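You operate a simulated robot arm through the tools that you are given. There is no shell and no other tool.

You run a simulated robot arm. Do the job below in one go: nothing can be reset, and whatever is moved stays where it is left.

## Task
Compare the grade three weight with the grade one weight on the check balance.
Fine: the grade card tells which ring; switch on and zero; weigh and save grade one, put it back on its tray ring, then weigh and save grade three and leave it on the pan; the weights stand on the long wooden tray, grade two stays there.

It is judged by the outcome, as a careful person would: the job done as asked, and still so three seconds after it is handed in. It fails if anything else is knocked over, pushed out of place, dropped, spilled or broken.

## Robot
A 7-joint arm with a two-finger parallel gripper, fixed in place. Base frame: the origin is on the floor under the middle of its stand, x ahead of it, y to its left, z up; the work surface is at about z = 0.8. Lengths are in m, angles in degrees, forces in N, time in s.
It reaches about 1.247 m from its shoulder. Its first joint turns from -132.0 to 132.0 degrees. Payload 3.91 kg.
Tool frame: the origin (TCP) lies between the finger pads and is the grasp point; the fingertips stand 0.03 m ahead of it; z points along the fingers, y is the line along which they close. The gripper opens to 0.11 m. The fingers are 0.02 m wide and 0.01 m thick; the gripper's body (0.048 by 0.112 m) begins 0.055 m behind the TCP.
Orientation is told as [roll, pitch, yaw] about the base's x, y, z axes, in that order, counted from this pose: with the fingers straight down and closing along the base's y, the tool's x points along the base's -x, its y along +y and its z along -z.

## Interface
- The arm moves only by the tool move_arm. Its argument "series" is a list of rows, each an object of numbers (a shift or turn left out is 0, a gripper value left out holds the last): "wx", "wy", "wz": the turn, a rotation vector about the base's x, y, z in degrees; "x", "y", "z": the shift along the base's x, y, z in m; "claw": the closure in counts, from 0 (fully open) to 255 (shut). In form: [{"wx": .., "wy": .., "wz": .., "x": .., "y": .., "z": .., "claw": ..}, ...]. A call has 1 to 20 rows; each row is the pose to reach, as a shift and turn from the pose commanded when the call began. Each row takes 0.2 s and may step no farther than 0.05 m and 8.6 degrees from the row before; otherwise, or with a gripper value out of range, the whole call is refused. Where a pose cannot be reached the arm comes as near as it can. A force on the tool above 40 N (or 10 N above the force at the start of the call, whichever is more), or a blocked arm, ends the call early, and 0.2 s more pass. The fingers move at their own pace (about 0.108 m/s each) and stop on an object; they squeeze with about 35 N. The grip force told is the motor's: it shows also when the fingers shut on nothing. Time passes only in rows, and 0.2 s behind the last, so rows that repeat a pose let the fingers close. It gives the time, the measured TCP pose, the force on the tool (base axes), the opening and the grip force at its end, in the units of the frame above (readings bear some noise), with the torque about the TCP (base axes, N m) and any sound that the robot's microphone picked up.
- Cameras (640 x 400 px; columns grow to the right, rows downward): "scene" is fixed at [0.3994, 0.4881, 1.3992]; the picture's right is [0.71, 0.71, 0.00], its down [0.53, -0.53, -0.66] and it looks along [-0.47, 0.47, -0.75] (base axes); focal length 287 px, centre (320, 200). "wrist" rides on the gripper at [0.072, 0.017, -0.103] in the tool frame; the picture's right is [-0.23, 0.97, 0.00], its down [-0.76, -0.18, -0.62] and it looks along [-0.61, -0.14, 0.78] (tool axes); focal length 222 px, centre (320, 200).
- snapshot(camera): a new picture of that camera. It takes no simulated time.
- point_at(camera, pixels): there is no depth. For up to 12 entries [column, row, z] of the newest picture of that camera ("zoom" is the newest enlarged one), the place [x, y] in the base frame at which the ray of that pixel passes the height z, good to about 0.002 m, but the place of the scene camera against the robot may be out by one fixed shift of up to 0.012 m in any direction. It takes no simulated time.
- zoom(camera, box): a new picture of the part [left, top, right, bottom] of that camera's present view, enlarged. It takes no simulated time.
- job_done(): hands the job in; it is judged then, once.

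Leave the gripper open and the arm clear of the work at the hand-in unless told otherwise.

The tools are called after "Call:" as a command line: name --argument value ..., lists and objects as JSON in quotes. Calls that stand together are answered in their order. move_arm: Moves the arm, as the interface text tells. Its arguments: {"type":"object","properties":{"series":{"type":"array","items":{"type":"object","properties":{"wx":{"type":"number"},"wy":{"type":"number"},"wz":{"type":"number"},"x":{"type":"number"},"y":{"type":"number"},"z":{"type":"number"},"claw":{"type":"number"}}}}},"required":["series"]} The other tools are called the same way: snapshot (camera) takes a picture; point_at (camera, pixels) gives the place at which the rays of pixels pass given heights; zoom (camera, box) takes an enlarged picture of a part of a camera's view; job_done () hands the job in.

At the start:

```text
clock: 0.0
ee_pos: [0.0091, 0.6026, 1.1085]
tool_rot: [0.1, -0.1, 0.0]
wrist_force: [-0.7, 0.3, -0.1]
moment: [-0.01, -0.01, -0.01]
gripper_width: 0.1101
gripper_force: 0.0
```

scene: 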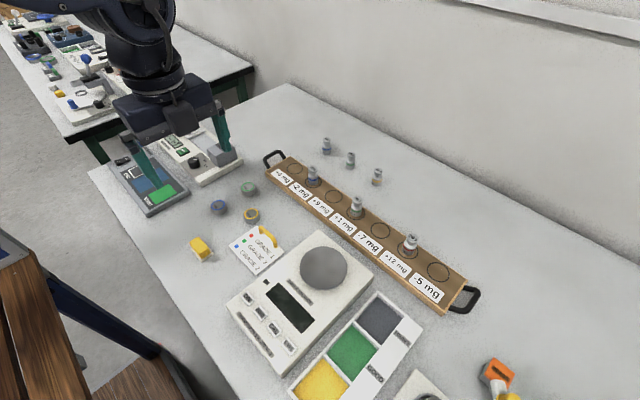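
wrist: 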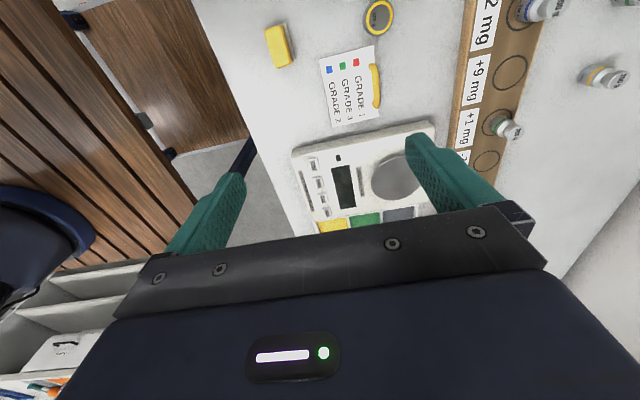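

I see a balance with a round pan, a card with coloured dots, and a long tray with weights. I'll zoom in on the card, the balance and the tray to read them.

Call:
zoom --camera "scene" --box '[180, 170, 300, 280]'

Call:
zoom --camera "scene" --box '[220, 230, 360, 380]'

Call:
zoom --camera "scene" --box '[260, 130, 380, 230]'

Call:
zoom --camera "scene" --box '[340, 190, 490, 320]'

Call:
zoom --camera "wrist" --box '[280, 0, 440, 120]'

Call:
zoom --camera "wrist" --box '[280, 110, 440, 240]'

```text
3.64 times, centred on (240, 225) of scene
```

zoom: 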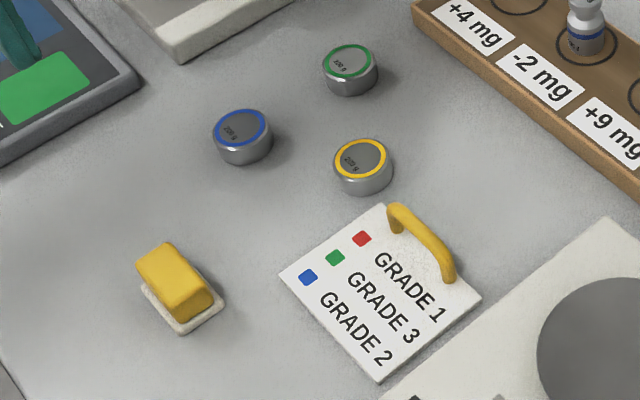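

```text
2.67 times, centred on (290, 305) of scene
```

zoom: 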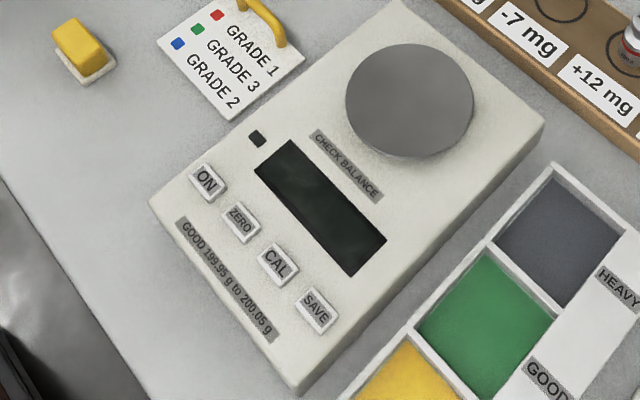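

```text
4.00 times, centred on (320, 180) of scene
```

zoom: 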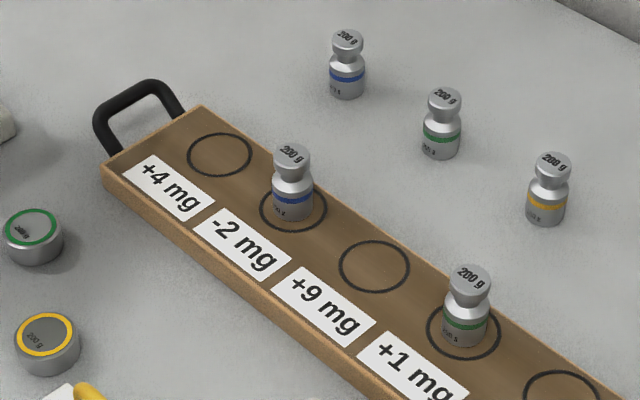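

```text
3.08 times, centred on (415, 255) of scene
```

zoom: 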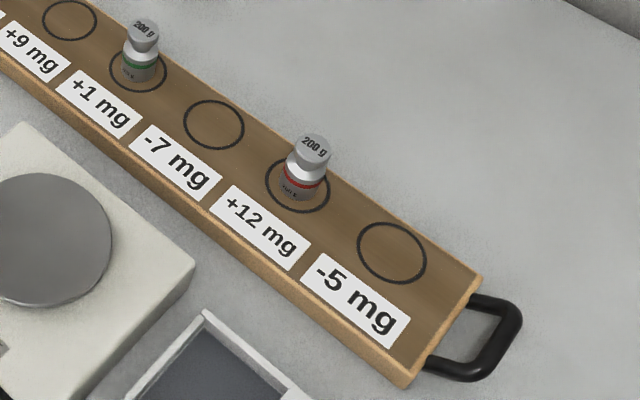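

```text
3.33 times, centred on (360, 60) of wrist
```

zoom: 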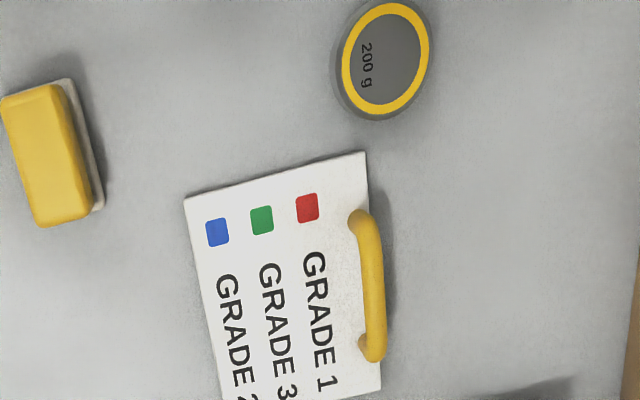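

```text
3.08 times, centred on (360, 175) of wrist
```

zoom: 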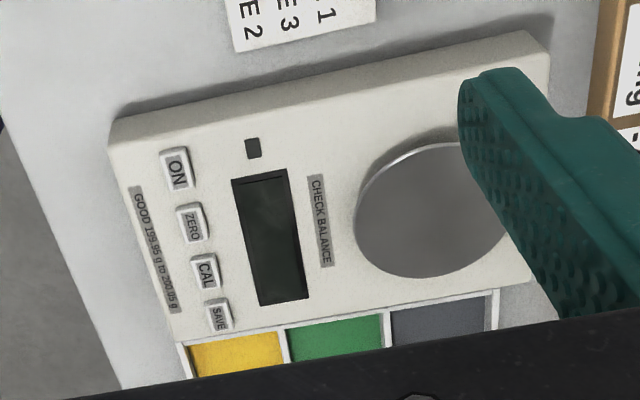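

The card says red is grade 1, green is grade 3 and blue is grade 2. On the tray, the blue weight stands at "-2 mg", green at "+1 mg" and red at "+12 mg". Next I'll get the positions of the tray, balance and buttons.

Call:
point_at --camera "scene" --pixels '[[266, 165, 0.8], [448, 313, 0.8], [229, 303, 0.8], [294, 373, 0.8], [356, 277, 0.8], [324, 267, 0.85], [324, 267, 0.88], [256, 239, 0.8], [312, 183, 0.82], [354, 217, 0.82], [407, 252, 0.82], [438, 271, 0.82]]'

Call:
zoom --camera "scene" --box '[330, 190, 450, 270]'

Call:
zoom --camera "scene" --box '[220, 270, 310, 350]'

Call:
zoom --camera "scene" --box '[280, 280, 440, 400]'

```text
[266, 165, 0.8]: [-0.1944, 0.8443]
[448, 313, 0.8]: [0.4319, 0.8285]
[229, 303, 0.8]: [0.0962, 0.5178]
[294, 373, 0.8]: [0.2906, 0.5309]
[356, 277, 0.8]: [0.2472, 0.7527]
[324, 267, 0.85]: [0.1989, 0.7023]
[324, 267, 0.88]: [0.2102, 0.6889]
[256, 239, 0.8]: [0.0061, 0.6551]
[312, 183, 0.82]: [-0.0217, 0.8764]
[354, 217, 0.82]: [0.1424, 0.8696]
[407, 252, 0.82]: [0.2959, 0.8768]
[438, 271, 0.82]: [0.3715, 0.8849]
```

```text
5.00 times, centred on (390, 230) of scene
```

zoom: 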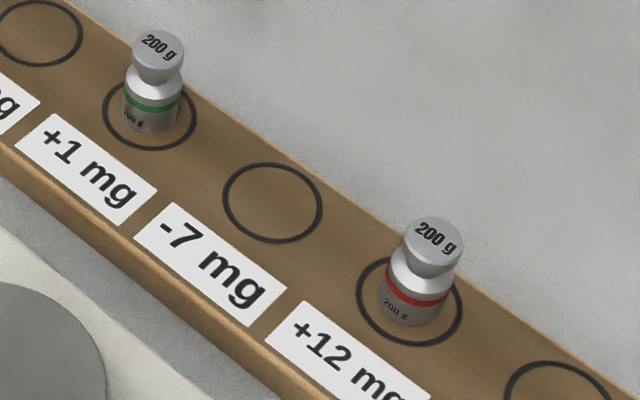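

```text
5.00 times, centred on (265, 310) of scene
```

zoom: 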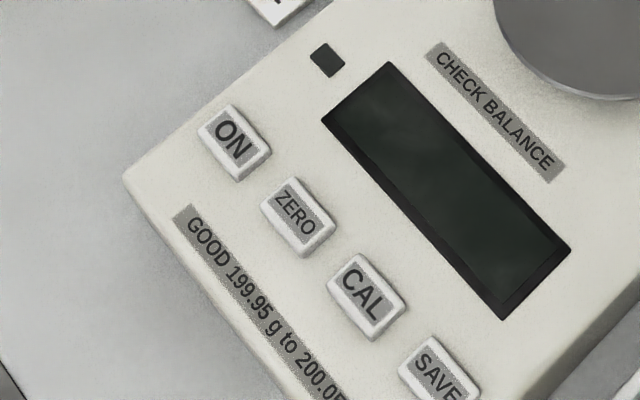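

```text
3.33 times, centred on (360, 340) of scene
```

zoom: 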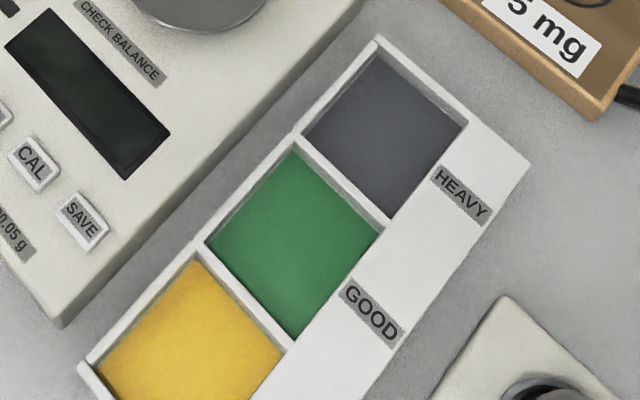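

Using the scene picture, I'll estimate the buttons at about (248,298), (261,313), (274,329) and (289,344). The wrist camera will place things better, so I'll move the arm over the balance and tray at the same height.

Call:
move_arm --series '[{"x": 0.04, "y": 0.02}, {"x": 0.08, "y": 0.04}, {"x": 0.11, "y": 0.06}, {"x": 0.13, "y": 0.08}, {"x": 0.13, "y": 0.08}]'

Call:
snapshot --camera "wrist"

Call:
snapshot --camera "scene"

```text
clock: 1.2
ee_pos: [0.1378, 0.6836, 1.1115]
tool_rot: [0.0, 0.0, 0.0]
wrist_force: [-0.2, -0.4, 0.4]
moment: [-0.02, 0.03, 0.01]
gripper_width: 0.1101
gripper_force: 0.0
```

```text
taken
```

wrist: 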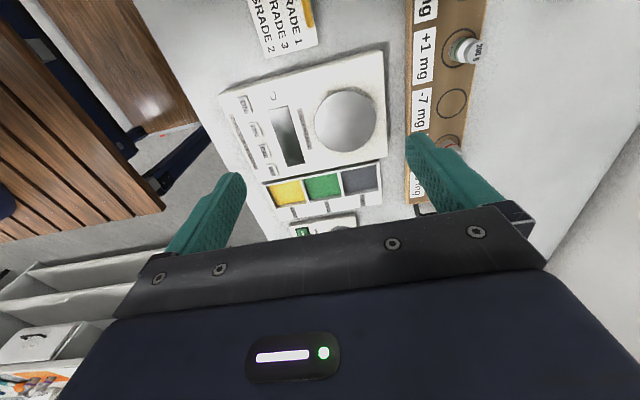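

```text
taken
```

scene: 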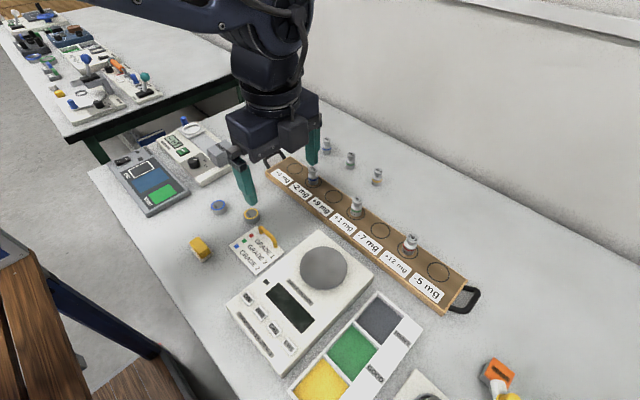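

The wrist view now shows the balance with its buttons at the upper middle, the pan at (346,120) and the green weight at (463,48). I'll zoom in to measure them.

Call:
zoom --camera "wrist" --box '[215, 50, 395, 180]'

```text
3.08 times, centred on (305, 115) of wrist
```

zoom: 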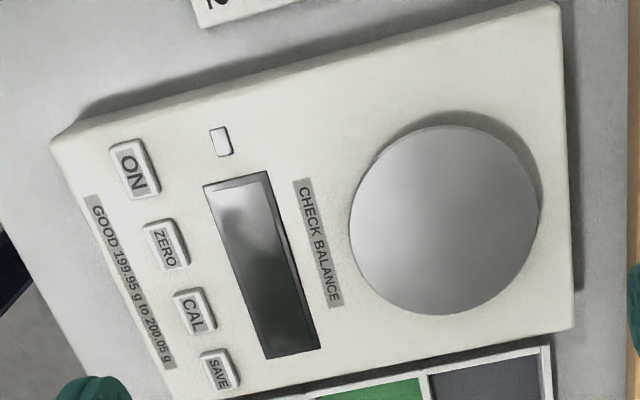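

I'll read the button and pan positions at a few candidate heights.

Call:
point_at --camera "zoom" --pixels '[[133, 170, 0.84], [166, 246, 0.84], [194, 312, 0.84], [218, 369, 0.84], [133, 170, 0.86], [218, 369, 0.86], [445, 221, 0.84], [445, 221, 0.87], [350, 215, 0.86], [539, 222, 0.86], [72, 127, 0.84], [558, 5, 0.84]]'

Call:
point_at --camera "scene" --pixels '[[248, 298.4, 0.84], [260.6, 313.4, 0.84], [274, 329.4, 0.84], [289, 344, 0.84], [248, 298.4, 0.86], [289, 344, 0.86], [324, 267, 0.84], [324, 267, 0.86]]'

```text
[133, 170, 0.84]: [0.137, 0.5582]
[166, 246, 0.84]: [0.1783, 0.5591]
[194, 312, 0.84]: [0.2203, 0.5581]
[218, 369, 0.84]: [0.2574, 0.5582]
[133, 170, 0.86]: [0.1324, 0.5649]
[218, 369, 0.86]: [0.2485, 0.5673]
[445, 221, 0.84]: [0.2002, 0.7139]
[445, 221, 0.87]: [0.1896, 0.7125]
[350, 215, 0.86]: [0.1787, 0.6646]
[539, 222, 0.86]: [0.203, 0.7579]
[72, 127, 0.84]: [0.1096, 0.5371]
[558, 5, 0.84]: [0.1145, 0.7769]
```

```text
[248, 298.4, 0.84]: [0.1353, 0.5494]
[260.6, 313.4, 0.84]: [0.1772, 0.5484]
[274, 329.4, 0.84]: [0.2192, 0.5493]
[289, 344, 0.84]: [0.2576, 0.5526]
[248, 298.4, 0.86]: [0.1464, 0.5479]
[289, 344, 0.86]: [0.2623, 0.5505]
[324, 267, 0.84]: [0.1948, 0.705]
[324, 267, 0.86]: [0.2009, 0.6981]
```

Both cameras agree if the button tops are near z = 0.84. I'll take a second wrist view from a lower, different spot to fix the heights.

Call:
move_arm --series '[{"x": -0.02, "y": -0.03, "z": -0.03}, {"x": -0.04, "y": -0.06, "z": -0.06}, {"x": -0.06, "y": -0.09, "z": -0.09}, {"x": -0.07, "y": -0.105, "z": -0.12}, {"x": -0.07, "y": -0.105, "z": -0.12}]'

Call:
snapshot --camera "wrist"

Call:
zoom --camera "wrist" --box '[230, 90, 430, 215]'

```text
clock: 2.4
ee_pos: [0.0689, 0.5785, 0.9896]
tool_rot: [0.0, 0.0, -0.1]
wrist_force: [0.8, -0.6, 0.5]
moment: [0.02, -0.01, 0.0]
gripper_width: 0.1099
gripper_force: 0.1
```

```text
taken
```

wrist: 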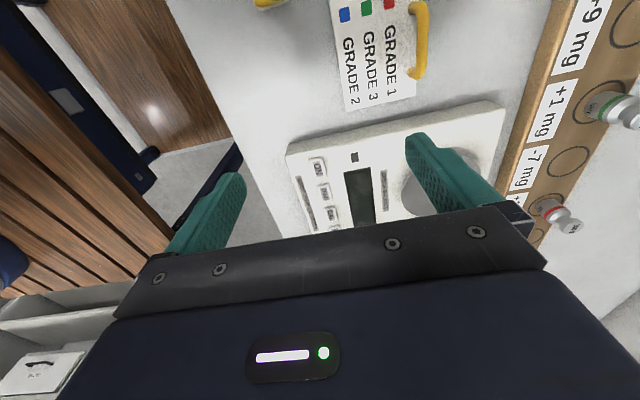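

```text
3.20 times, centred on (330, 152) of wrist
```

zoom: 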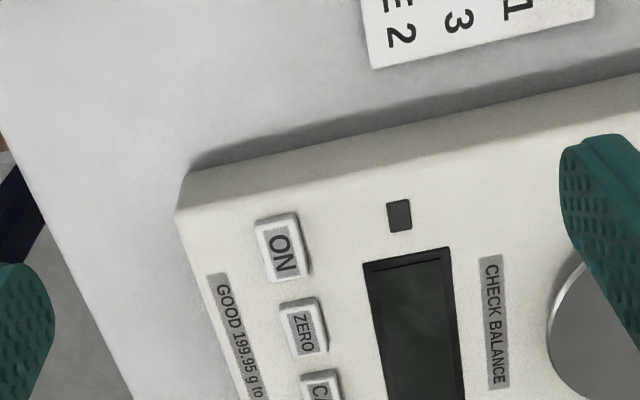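

I'll measure the ON and ZERO buttons and the near top corner of the balance at several heights in this view.

Call:
point_at --camera "zoom" --pixels '[[281, 251, 0.82], [281, 251, 0.84], [281, 251, 0.86], [304, 330, 0.82], [304, 330, 0.84], [304, 330, 0.86], [177, 208, 0.82], [177, 208, 0.84], [193, 172, 0.8], [399, 215, 0.82], [399, 215, 0.84], [330, 395, 0.84]]'

Call:
point_at --camera "wrist" --pixels '[[596, 104, 0.82], [596, 104, 0.84], [568, 161, 0.82], [547, 206, 0.82]]'

```text
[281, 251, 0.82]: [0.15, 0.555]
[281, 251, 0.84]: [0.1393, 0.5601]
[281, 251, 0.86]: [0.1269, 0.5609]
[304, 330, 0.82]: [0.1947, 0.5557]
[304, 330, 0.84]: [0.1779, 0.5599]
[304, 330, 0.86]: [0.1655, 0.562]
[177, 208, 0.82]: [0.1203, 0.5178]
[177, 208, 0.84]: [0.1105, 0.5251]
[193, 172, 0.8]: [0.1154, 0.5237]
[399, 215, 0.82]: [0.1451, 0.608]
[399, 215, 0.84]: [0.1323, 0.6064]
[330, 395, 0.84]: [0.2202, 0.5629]
```

```text
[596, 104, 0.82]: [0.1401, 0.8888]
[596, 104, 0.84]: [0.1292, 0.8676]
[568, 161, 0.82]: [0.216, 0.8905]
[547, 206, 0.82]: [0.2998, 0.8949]
```

Triangulating the two views puts ON at about (0.136, 0.560, 0.846), with the buttons spaced about 0.040 along x. I'll shut the gripper and move to hover above ON.

Call:
move_arm --series '[{"x": 0.02, "y": -0.006, "z": 0, "claw": 255}, {"x": 0.045, "y": -0.012, "z": -0.02, "claw": 255}, {"x": 0.067, "y": -0.018, "z": -0.045, "claw": 255}, {"x": 0.067, "y": -0.018, "z": -0.07, "claw": 255}, {"x": 0.067, "y": -0.018, "z": -0.07, "claw": 255}]'

Call:
snapshot --camera "wrist"

Call:
zoom --camera "scene" --box '[200, 230, 340, 350]'

```text
clock: 3.6
ee_pos: [0.1385, 0.5594, 0.9203]
tool_rot: [0.1, 0.0, 0.0]
wrist_force: [-0.7, -1.2, -0.2]
moment: [0.02, 0.0, 0.0]
gripper_width: 0.0
gripper_force: 34.5
```

```text
taken
```

wrist: 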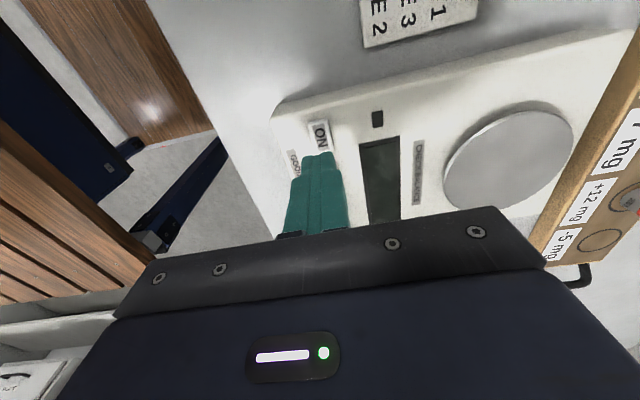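

```text
3.33 times, centred on (270, 290) of scene
```

zoom: 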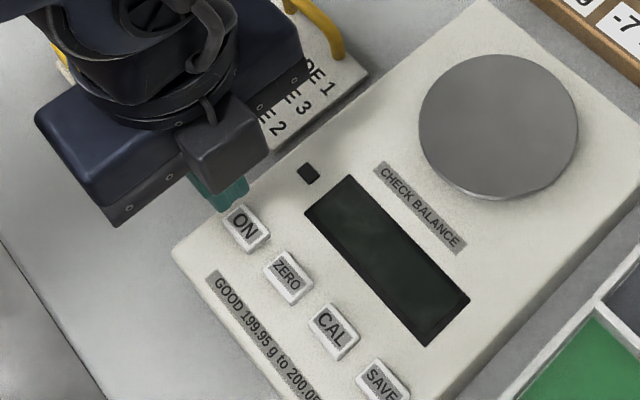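

The fingers are shut and hover just short of ON, which shows at (320,135) in the wrist view. I'll check its position again from here.

Call:
zoom --camera "wrist" --box '[260, 90, 420, 190]'

Call:
point_at --camera "zoom" --pixels '[[240, 180, 0.83], [240, 180, 0.84], [240, 180, 0.85], [240, 180, 0.86]]'

```text
4.00 times, centred on (340, 140) of wrist
```

zoom: 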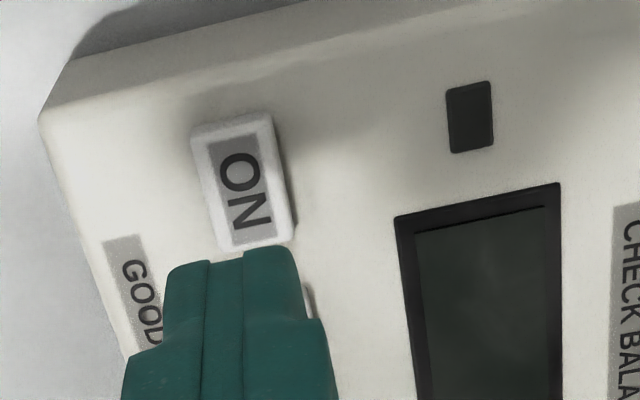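

```text
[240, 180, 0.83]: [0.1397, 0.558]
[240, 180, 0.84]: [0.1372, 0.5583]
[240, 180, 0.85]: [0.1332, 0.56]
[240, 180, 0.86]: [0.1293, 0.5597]
```

ON is at about (0.1365, 0.559), right under the fingers. I'll lower in small steps and watch the force.

Call:
move_arm --series '[{"z": -0.015}, {"z": -0.028}, {"z": -0.034}, {"z": -0.037}, {"z": -0.039}, {"z": -0.041}]'

```text
clock: 5.0
ee_pos: [0.1374, 0.5583, 0.8788]
tool_rot: [0.0, 0.0, 0.1]
wrist_force: [0.3, 0.3, -0.2]
moment: [-0.04, 0.03, -0.01]
gripper_width: 0.0003
gripper_force: 34.7
```

No contact yet at TCP z 0.879. I'll keep going down 1 mm at a time.

Call:
move_arm --series '[{"z": -0.001}, {"z": -0.002}, {"z": -0.003}, {"z": -0.004}]'

Call:
zoom --camera "wrist" --box '[260, 90, 420, 190]'

```text
clock: 6.0
ee_pos: [0.1372, 0.5604, 0.8752]
tool_rot: [0.0, 0.0, -0.1]
wrist_force: [0.9, 0.5, 2.6]
moment: [0.02, -0.01, 0.0]
gripper_width: 0.0002
gripper_force: 34.8
heard: click
```

```text
4.00 times, centred on (340, 140) of wrist
```

zoom: 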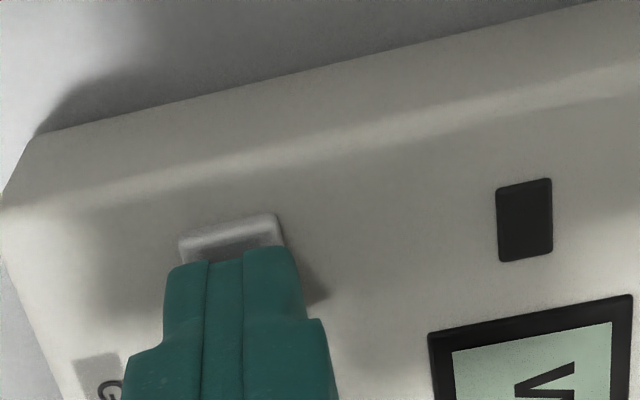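

I heard a click and the display lit. I'll raise clear and read the display.

Call:
move_arm --series '[{"z": 0.01}, {"z": 0.03}, {"z": 0.04}]'

Call:
zoom --camera "scene" --box '[220, 250, 340, 350]'

Call:
zoom --camera "wrist" --box '[260, 90, 460, 215]'

```text
clock: 6.8
ee_pos: [0.1364, 0.5599, 0.9135]
tool_rot: [-0.1, -0.1, 0.0]
wrist_force: [0.2, 0.1, -0.3]
moment: [-0.01, 0.03, 0.03]
gripper_width: 0.0
gripper_force: 35.3
```

```text
4.00 times, centred on (280, 300) of scene
```

zoom: 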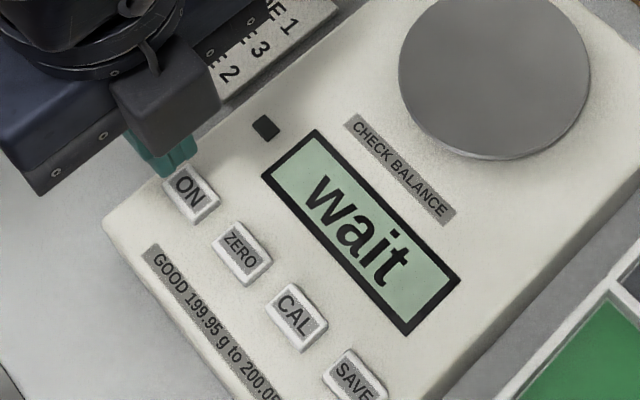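

```text
3.20 times, centred on (360, 152) of wrist
```

zoom: 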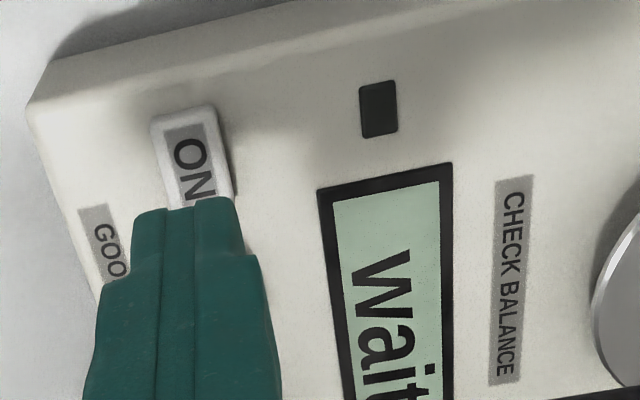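

The display says "wait". Meanwhile I'll move to hover above ZERO (x about 0.177) and let time pass.

Call:
move_arm --series '[{"x": 0.02}, {"x": 0.0405}, {"x": 0.0405}, {"x": 0.0405}, {"x": 0.0405}, {"x": 0.0405}, {"x": 0.0405}, {"x": 0.0405}, {"x": 0.0405}, {"x": 0.0405}]'

Call:
zoom --camera "scene" --box '[220, 250, 340, 350]'

Call:
zoom --camera "wrist" --box '[260, 90, 460, 215]'

```text
clock: 9.0
ee_pos: [0.1765, 0.5606, 0.913]
tool_rot: [0.0, 0.0, 0.0]
wrist_force: [0.0, 0.9, 0.1]
moment: [-0.01, 0.0, -0.01]
gripper_width: 0.0002
gripper_force: 35.0
```

```text
4.00 times, centred on (280, 300) of scene
```

zoom: 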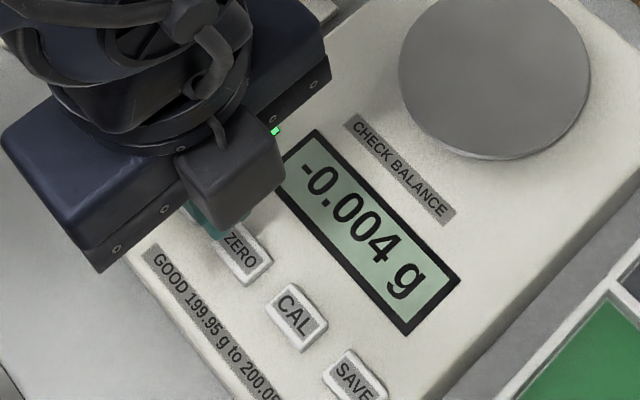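

```text
3.20 times, centred on (360, 152) of wrist
```

zoom: 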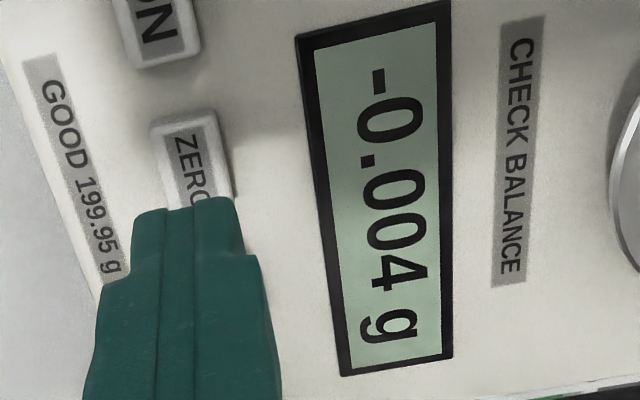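

The display reads -0.004 g and the lamp is green. I'll press ZERO.

Call:
move_arm --series '[{"z": -0.02}, {"z": -0.033}, {"z": -0.036}, {"z": -0.0375}, {"z": -0.0385}, {"z": -0.0395}, {"z": -0.04}]'

Call:
zoom --camera "scene" --box '[220, 250, 340, 350]'

```text
clock: 10.6
ee_pos: [0.1758, 0.5604, 0.8735]
tool_rot: [0.0, 0.0, 0.0]
wrist_force: [0.2, -0.8, 1.2]
moment: [-0.01, -0.02, 0.02]
gripper_width: 0.0
gripper_force: 35.1
heard: click
```

```text
4.00 times, centred on (280, 300) of scene
```

zoom: 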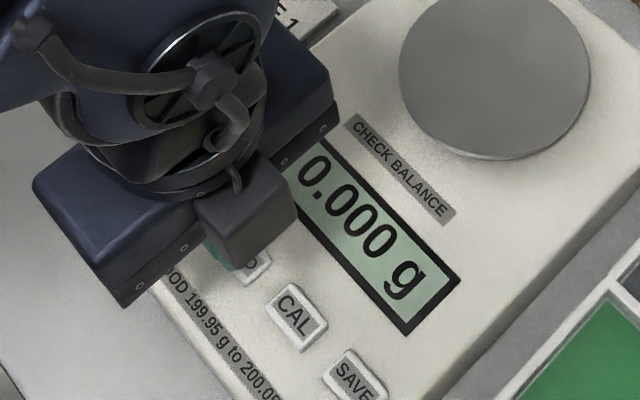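

The display reads 0.000 g. I'll lift clear, open the fingers, and move to look at the red weight on the tray from above.

Call:
move_arm --series '[{"z": 0.01}, {"z": 0.05}, {"z": 0.1}, {"z": 0.126, "y": 0.03, "claw": 0}, {"z": 0.126, "y": 0.075, "x": 0.005}, {"z": 0.126, "y": 0.12, "x": 0.01}, {"z": 0.126, "y": 0.165, "x": 0.015}, {"z": 0.126, "y": 0.21, "x": 0.02}, {"z": 0.126, "y": 0.255, "x": 0.025}, {"z": 0.126, "y": 0.3, "x": 0.025}, {"z": 0.126, "y": 0.3, "x": 0.025}]'

Call:
snapshot --camera "wrist"

Call:
snapshot --camera "scene"

Call:
zoom --camera "scene" --box '[220, 250, 340, 350]'

```text
clock: 13.0
ee_pos: [0.2004, 0.8577, 1.0007]
tool_rot: [0.0, -0.1, -0.1]
wrist_force: [-0.5, 0.1, 0.0]
moment: [-0.01, 0.0, 0.02]
gripper_width: 0.1103
gripper_force: 0.0
```

```text
taken
```

wrist: 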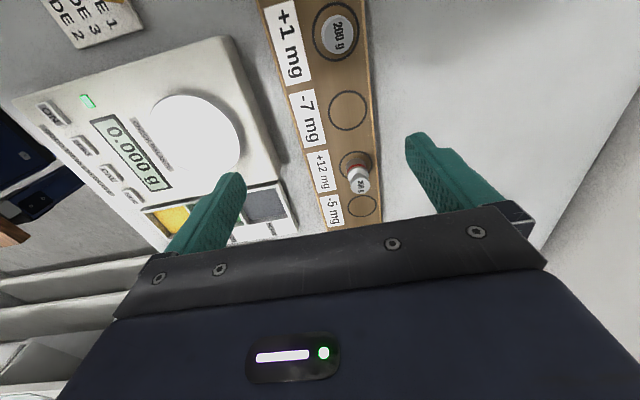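

```text
taken
```

scene: 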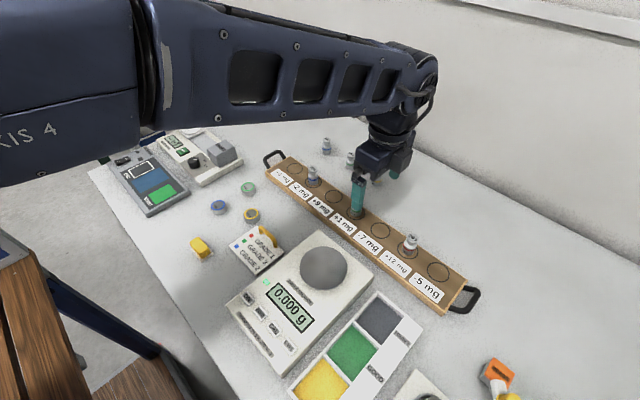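

```text
4.00 times, centred on (280, 300) of scene
```

zoom: 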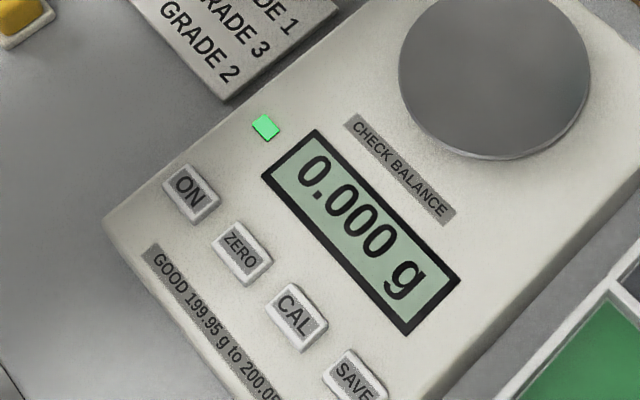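

The display holds 0.000 g with a green lamp. Now I'll zoom in on the tray and measure the rings and weights.

Call:
zoom --camera "wrist" --box '[290, 130, 420, 215]'

Call:
point_at --camera "zoom" --pixels '[[330, 185, 0.82], [330, 185, 0.83], [345, 268, 0.87], [345, 268, 0.88], [345, 268, 0.86], [356, 355, 0.82], [356, 355, 0.83]]'

Call:
point_at --camera "wrist" --pixels '[[336, 33, 0.82], [336, 33, 0.83], [348, 111, 0.82], [348, 111, 0.83], [340, 37, 0.87], [340, 37, 0.88]]'

```text
4.71 times, centred on (355, 172) of wrist
```

zoom: 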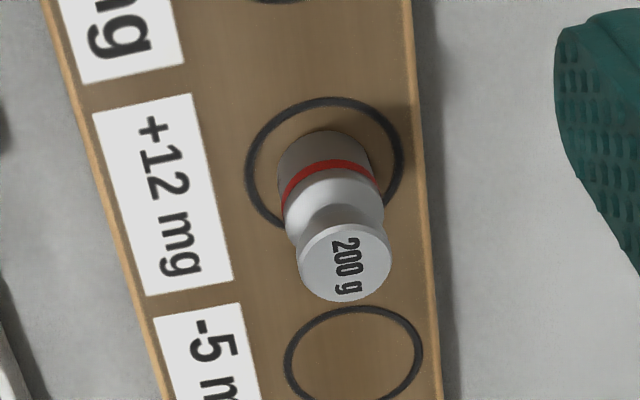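

```text
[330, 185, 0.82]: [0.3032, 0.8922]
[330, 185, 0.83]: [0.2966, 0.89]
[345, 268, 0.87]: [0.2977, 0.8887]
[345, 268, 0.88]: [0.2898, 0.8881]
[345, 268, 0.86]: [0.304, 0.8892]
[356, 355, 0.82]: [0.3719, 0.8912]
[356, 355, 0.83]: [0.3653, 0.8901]
```

```text
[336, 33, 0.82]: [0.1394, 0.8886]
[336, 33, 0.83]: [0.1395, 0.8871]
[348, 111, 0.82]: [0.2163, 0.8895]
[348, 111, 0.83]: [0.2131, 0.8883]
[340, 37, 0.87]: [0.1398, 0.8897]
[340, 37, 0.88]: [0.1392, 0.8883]
```

The red weight stands centred in its ring at "+12 mg", with its base near (324,165) in this zoom. I'll query that point, the tray edges and the pan.

Call:
point_at --camera "zoom" --pixels '[[324, 165, 0.815], [324, 165, 0.82], [324, 165, 0.825], [324, 165, 0.83], [414, 200, 0.82], [438, 400, 0.82]]'

Call:
zoom --camera "wrist" --box '[120, 70, 280, 190]'

Call:
point_at --camera "wrist" --pixels '[[195, 133, 0.84], [195, 133, 0.85], [195, 133, 0.86], [195, 133, 0.87]]'

```text
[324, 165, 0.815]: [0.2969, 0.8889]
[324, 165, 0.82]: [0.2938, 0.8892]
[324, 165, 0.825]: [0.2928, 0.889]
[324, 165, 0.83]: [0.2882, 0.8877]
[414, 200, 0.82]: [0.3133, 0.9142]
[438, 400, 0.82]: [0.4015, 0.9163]
```

```text
3.33 times, centred on (200, 130) of wrist
```

zoom: 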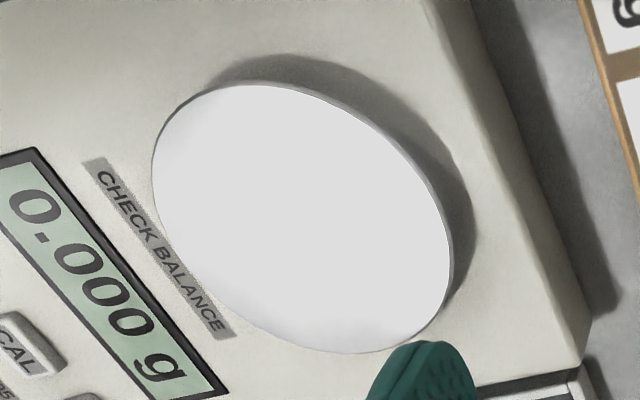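

```text
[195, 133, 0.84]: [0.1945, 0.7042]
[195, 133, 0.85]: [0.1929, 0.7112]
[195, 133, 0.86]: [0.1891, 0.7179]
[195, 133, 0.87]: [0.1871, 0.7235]
```

The pan centre is at about (0.195, 0.713, 0.853) and the red weight at about (0.294, 0.889). I'll move above the red weight with open fingers, keeping them above its top, and look again.

Call:
move_arm --series '[{"x": 0.03, "y": 0.01}, {"x": 0.06, "y": 0.02, "z": -0.01}, {"x": 0.0925, "y": 0.029, "z": -0.03}, {"x": 0.0925, "y": 0.029, "z": -0.06}, {"x": 0.0925, "y": 0.029, "z": -0.06}]'

Call:
snapshot --camera "wrist"

Call:
zoom --camera "scene" --box '[350, 180, 470, 280]'

```text
clock: 14.2
ee_pos: [0.2936, 0.8887, 0.9406]
tool_rot: [0.0, 0.1, -0.1]
wrist_force: [-1.1, -1.0, 0.8]
moment: [0.03, -0.03, -0.01]
gripper_width: 0.1097
gripper_force: 0.1
```

```text
taken
```

wrist: 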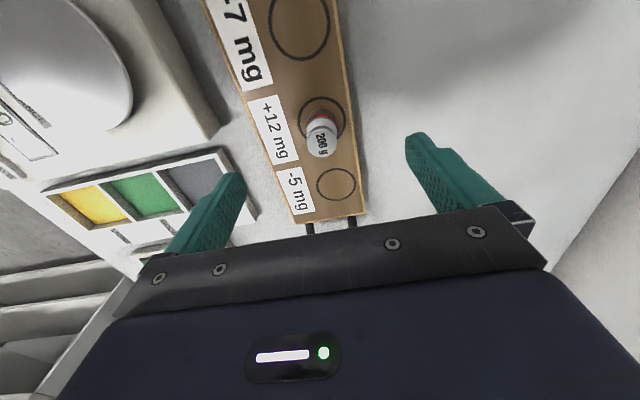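

```text
4.00 times, centred on (410, 230) of scene
```

zoom: 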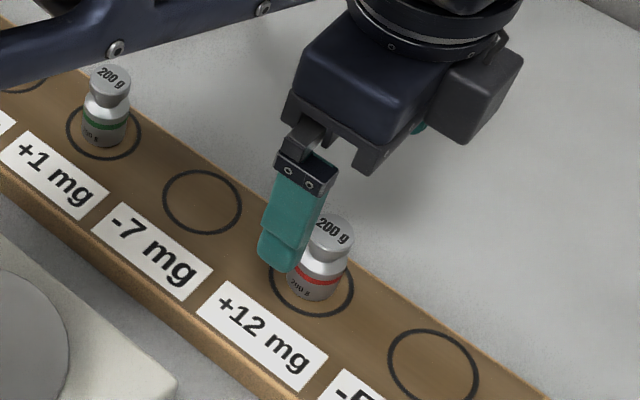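

I'll zoom in on the weight in the wrist view to measure its base and top from here.

Call:
zoom --camera "wrist" --box '[265, 80, 385, 165]'

```text
4.71 times, centred on (325, 122) of wrist
```

zoom: 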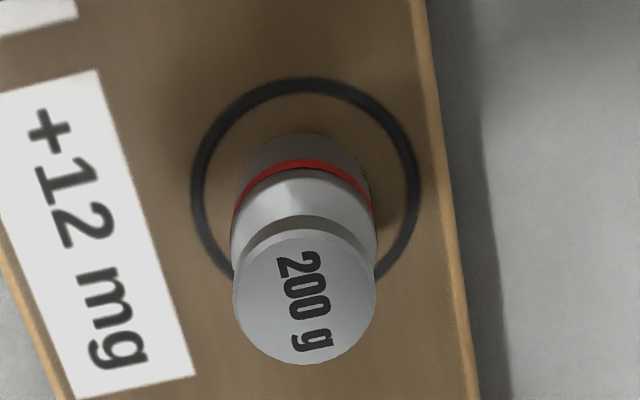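

Call:
point_at --camera "zoom" --pixels '[[304, 297, 0.86], [304, 297, 0.87], [304, 297, 0.88], [304, 297, 0.89], [306, 188, 0.81], [306, 188, 0.82], [306, 188, 0.83], [193, 190, 0.82], [420, 190, 0.82], [304, 194, 0.82], [233, 290, 0.87], [376, 290, 0.87]]'

```text
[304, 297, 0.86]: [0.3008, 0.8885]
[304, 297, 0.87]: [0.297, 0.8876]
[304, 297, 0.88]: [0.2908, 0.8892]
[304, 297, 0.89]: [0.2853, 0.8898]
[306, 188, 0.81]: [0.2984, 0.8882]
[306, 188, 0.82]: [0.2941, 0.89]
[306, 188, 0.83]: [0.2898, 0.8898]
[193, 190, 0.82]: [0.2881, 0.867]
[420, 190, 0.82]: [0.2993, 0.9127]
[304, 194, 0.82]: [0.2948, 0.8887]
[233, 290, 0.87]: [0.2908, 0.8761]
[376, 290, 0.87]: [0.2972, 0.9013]
```

The red weight is at (0.294, 0.889) with its top at about 0.875 and the tray at about 0.82. I'll lower the open fingers around it, slowly at the end.

Call:
move_arm --series '[{"z": -0.025}, {"z": -0.05}, {"z": -0.065}, {"z": -0.072}, {"z": -0.076}, {"z": -0.079}, {"z": -0.081}]'

Call:
snapshot --camera "wrist"

Call:
zoom --camera "scene" --box '[350, 180, 470, 280]'

```text
clock: 15.8
ee_pos: [0.2946, 0.8894, 0.859]
tool_rot: [0.1, 0.0, -0.2]
wrist_force: [0.1, -0.3, -0.1]
moment: [-0.02, 0.0, 0.01]
gripper_width: 0.11
gripper_force: 0.1
```

```text
taken
```

wrist: 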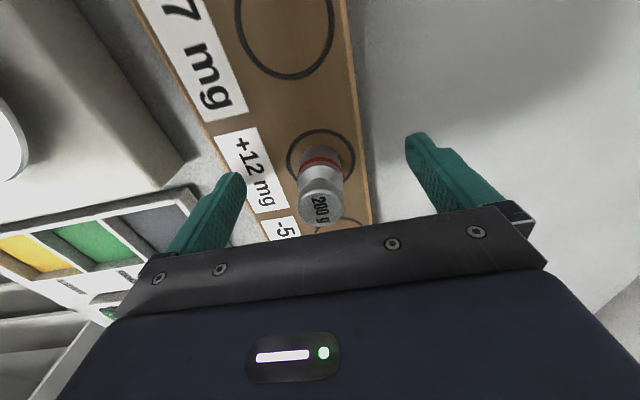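

```text
4.00 times, centred on (410, 230) of scene
```

zoom: 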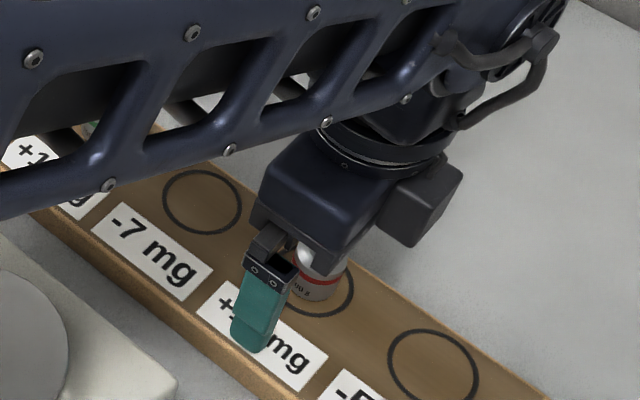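

The weight sits centred between the pads and nothing is touching. I'll close the fingers in two stages.

Call:
move_arm --series '[{"claw": 165}, {"claw": 165}, {"claw": 165}, {"claw": 255}, {"claw": 255}, {"claw": 255}]'

Call:
snapshot --camera "wrist"

```text
clock: 17.2
ee_pos: [0.2947, 0.8893, 0.859]
tool_rot: [0.0, 0.0, 0.1]
wrist_force: [0.0, 0.4, 0.7]
moment: [0.0, 0.0, 0.0]
gripper_width: 0.027
gripper_force: 34.8
```

```text
taken
```

wrist: 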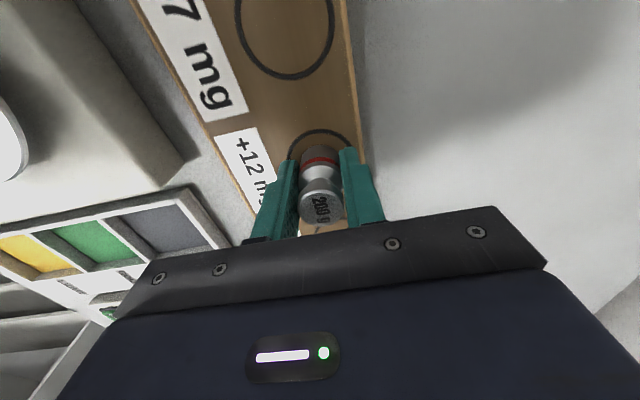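

The weight is gripped at 27 mm. I'll lift straight up, gently at first, then carry it to above the pan.

Call:
move_arm --series '[{"z": 0.003}, {"z": 0.01}, {"z": 0.03}, {"z": 0.06}, {"z": 0.09}, {"z": 0.11}, {"z": 0.11}]'

Call:
snapshot --camera "wrist"

Call:
snapshot --camera "scene"

```text
clock: 18.8
ee_pos: [0.2952, 0.8888, 0.9686]
tool_rot: [0.0, 0.0, 0.0]
wrist_force: [-0.1, -0.4, -1.7]
moment: [-0.03, 0.0, -0.02]
gripper_width: 0.027
gripper_force: 35.0
```

```text
taken
```

wrist: 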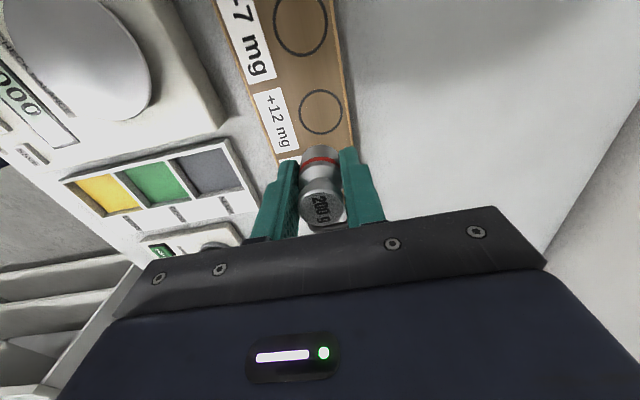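

```text
taken
```

scene: 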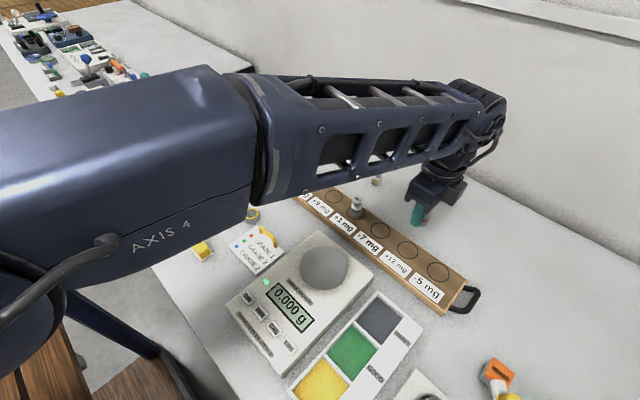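

The weight hangs upright and force shows about 2 N. The "+12 mg" ring is now bare at (321,111) in the wrist view, so I'll measure its centre for the return.

Call:
zoom --camera "wrist" --box '[265, 70, 385, 155]'

```text
4.71 times, centred on (325, 112) of wrist
```

zoom: 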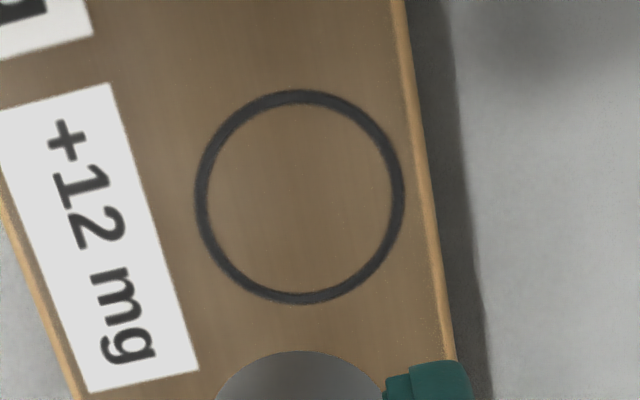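

Call:
point_at --camera "zoom" --pixels '[[300, 197, 0.815], [300, 197, 0.82], [300, 197, 0.825], [300, 197, 0.82], [194, 197, 0.82], [405, 197, 0.82], [300, 90, 0.82], [300, 304, 0.82]]'

```text
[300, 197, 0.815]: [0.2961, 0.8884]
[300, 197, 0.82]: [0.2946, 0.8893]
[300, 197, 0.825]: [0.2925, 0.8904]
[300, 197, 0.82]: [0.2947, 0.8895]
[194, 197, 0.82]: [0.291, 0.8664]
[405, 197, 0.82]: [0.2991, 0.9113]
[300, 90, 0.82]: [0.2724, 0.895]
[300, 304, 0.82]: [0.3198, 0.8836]
```

The ring centre is at (0.2946, 0.8893), which matches where I gripped it. Now I'll carry the weight over the pan centre (0.195, 0.713) and stay high.

Call:
move_arm --series '[{"x": -0.012, "y": -0.022}, {"x": -0.03, "y": -0.052}, {"x": -0.049, "y": -0.085}, {"x": -0.067, "y": -0.118}, {"x": -0.084, "y": -0.149}, {"x": -0.095, "y": -0.168}, {"x": -0.099, "y": -0.176}, {"x": -0.099, "y": -0.176}]'

Call:
snapshot --camera "wrist"

Call:
snapshot --camera "scene"

```text
clock: 20.6
ee_pos: [0.1945, 0.7123, 0.9679]
tool_rot: [-0.1, 0.0, -0.1]
wrist_force: [0.4, -0.3, -2.1]
moment: [-0.02, -0.02, -0.01]
gripper_width: 0.027
gripper_force: 34.8
```

```text
taken
```

wrist: 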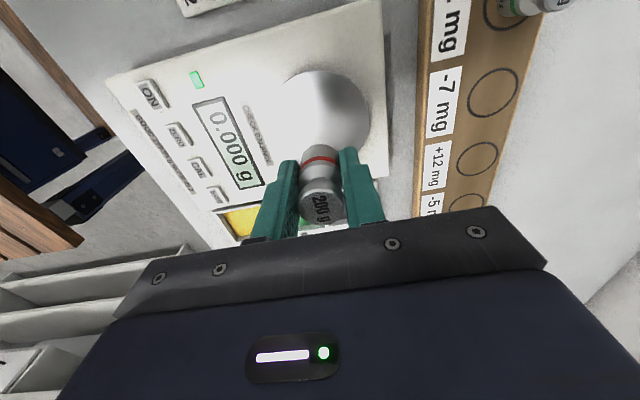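

```text
taken
```

scene: 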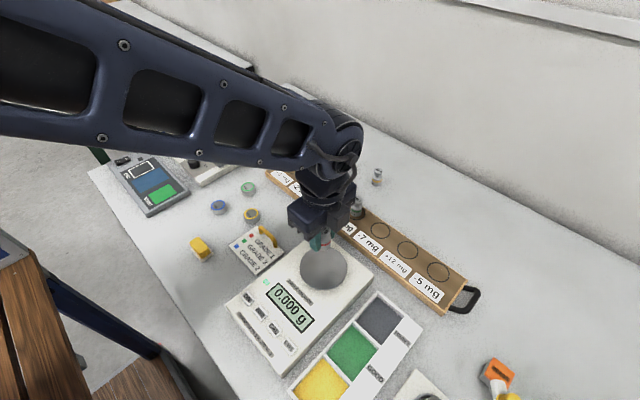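

The weight hangs over the pan. I'll zoom in to check the pan's centre from this view.

Call:
zoom --camera "wrist" --box '[260, 55, 390, 160]'

```text
3.81 times, centred on (325, 108) of wrist
```

zoom: 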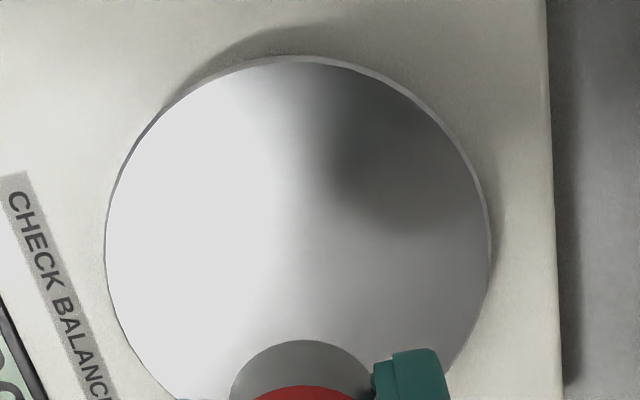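

Call:
point_at --camera "zoom" --pixels '[[298, 247, 0.845], [298, 247, 0.85], [298, 247, 0.855], [298, 247, 0.86], [105, 247, 0.853], [490, 247, 0.853], [298, 57, 0.853]]'

```text
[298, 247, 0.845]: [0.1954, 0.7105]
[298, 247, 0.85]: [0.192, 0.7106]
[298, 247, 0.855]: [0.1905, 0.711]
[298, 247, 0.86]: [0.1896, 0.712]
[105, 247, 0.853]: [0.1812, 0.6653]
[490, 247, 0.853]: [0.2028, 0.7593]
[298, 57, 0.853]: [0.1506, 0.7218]
```

The pan centre is at about (0.193, 0.711), within 3 mm of the weight. I'll lower it most of the way, then in millimetre steps.

Call:
move_arm --series '[{"x": -0.001, "y": -0.001, "z": -0.02}, {"x": -0.002, "y": -0.002, "z": -0.045}, {"x": -0.002, "y": -0.002, "z": -0.06}, {"x": -0.002, "y": -0.002, "z": -0.067}, {"x": -0.002, "y": -0.002, "z": -0.07}, {"x": -0.002, "y": -0.002, "z": -0.07}]'

Call:
snapshot --camera "wrist"

Call:
zoom --camera "scene" --box '[230, 220, 380, 330]'

```text
clock: 22.0
ee_pos: [0.1926, 0.7101, 0.8982]
tool_rot: [0.0, 0.0, 0.0]
wrist_force: [0.0, -0.2, -2.6]
moment: [-0.02, 0.0, -0.01]
gripper_width: 0.027
gripper_force: 34.9
```

```text
taken
```

wrist: 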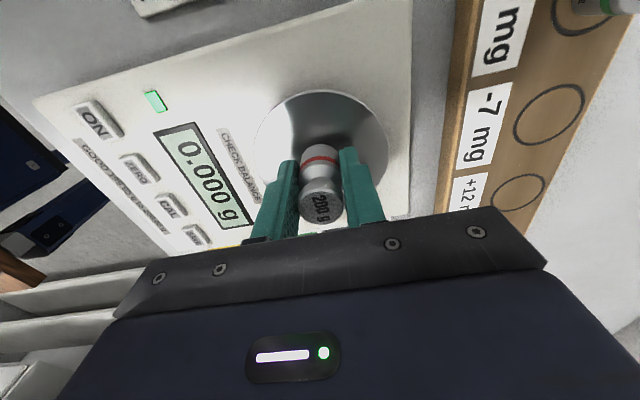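

```text
3.64 times, centred on (305, 275) of scene
```

zoom: 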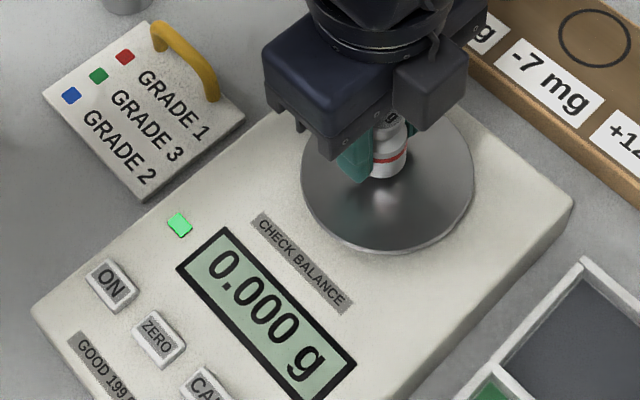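

The pan isn't touched yet: the display still shows 0.000 and force is steady. I'll lower in 1 mm steps.

Call:
move_arm --series '[{"z": -0.001}, {"z": -0.002}, {"z": -0.003}, {"z": -0.004}]'

Call:
zoom --camera "scene" --box '[230, 220, 380, 330]'

Call:
zoom --camera "wrist" --box '[240, 80, 400, 200]'

```text
clock: 23.0
ee_pos: [0.1936, 0.7113, 0.8948]
tool_rot: [-0.1, 0.0, -0.2]
wrist_force: [0.3, -0.6, -2.7]
moment: [0.01, 0.01, -0.04]
gripper_width: 0.0269
gripper_force: 34.9
```

```text
3.64 times, centred on (305, 275) of scene
```

zoom: 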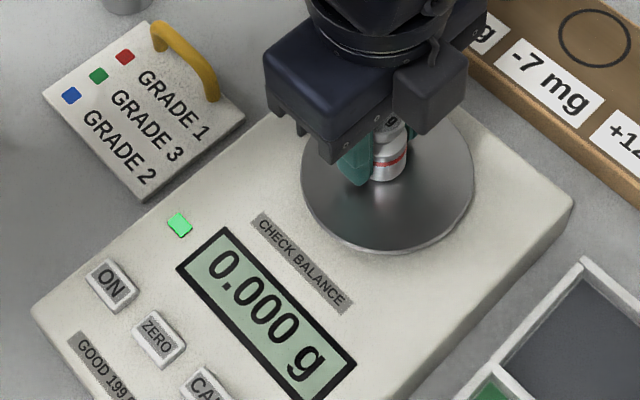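

```text
3.33 times, centred on (320, 140) of wrist
```

zoom: 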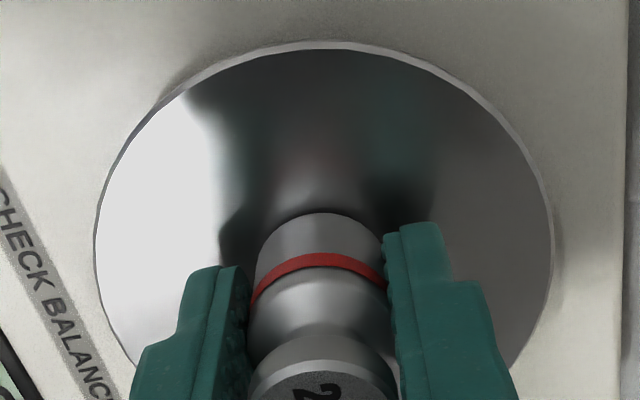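

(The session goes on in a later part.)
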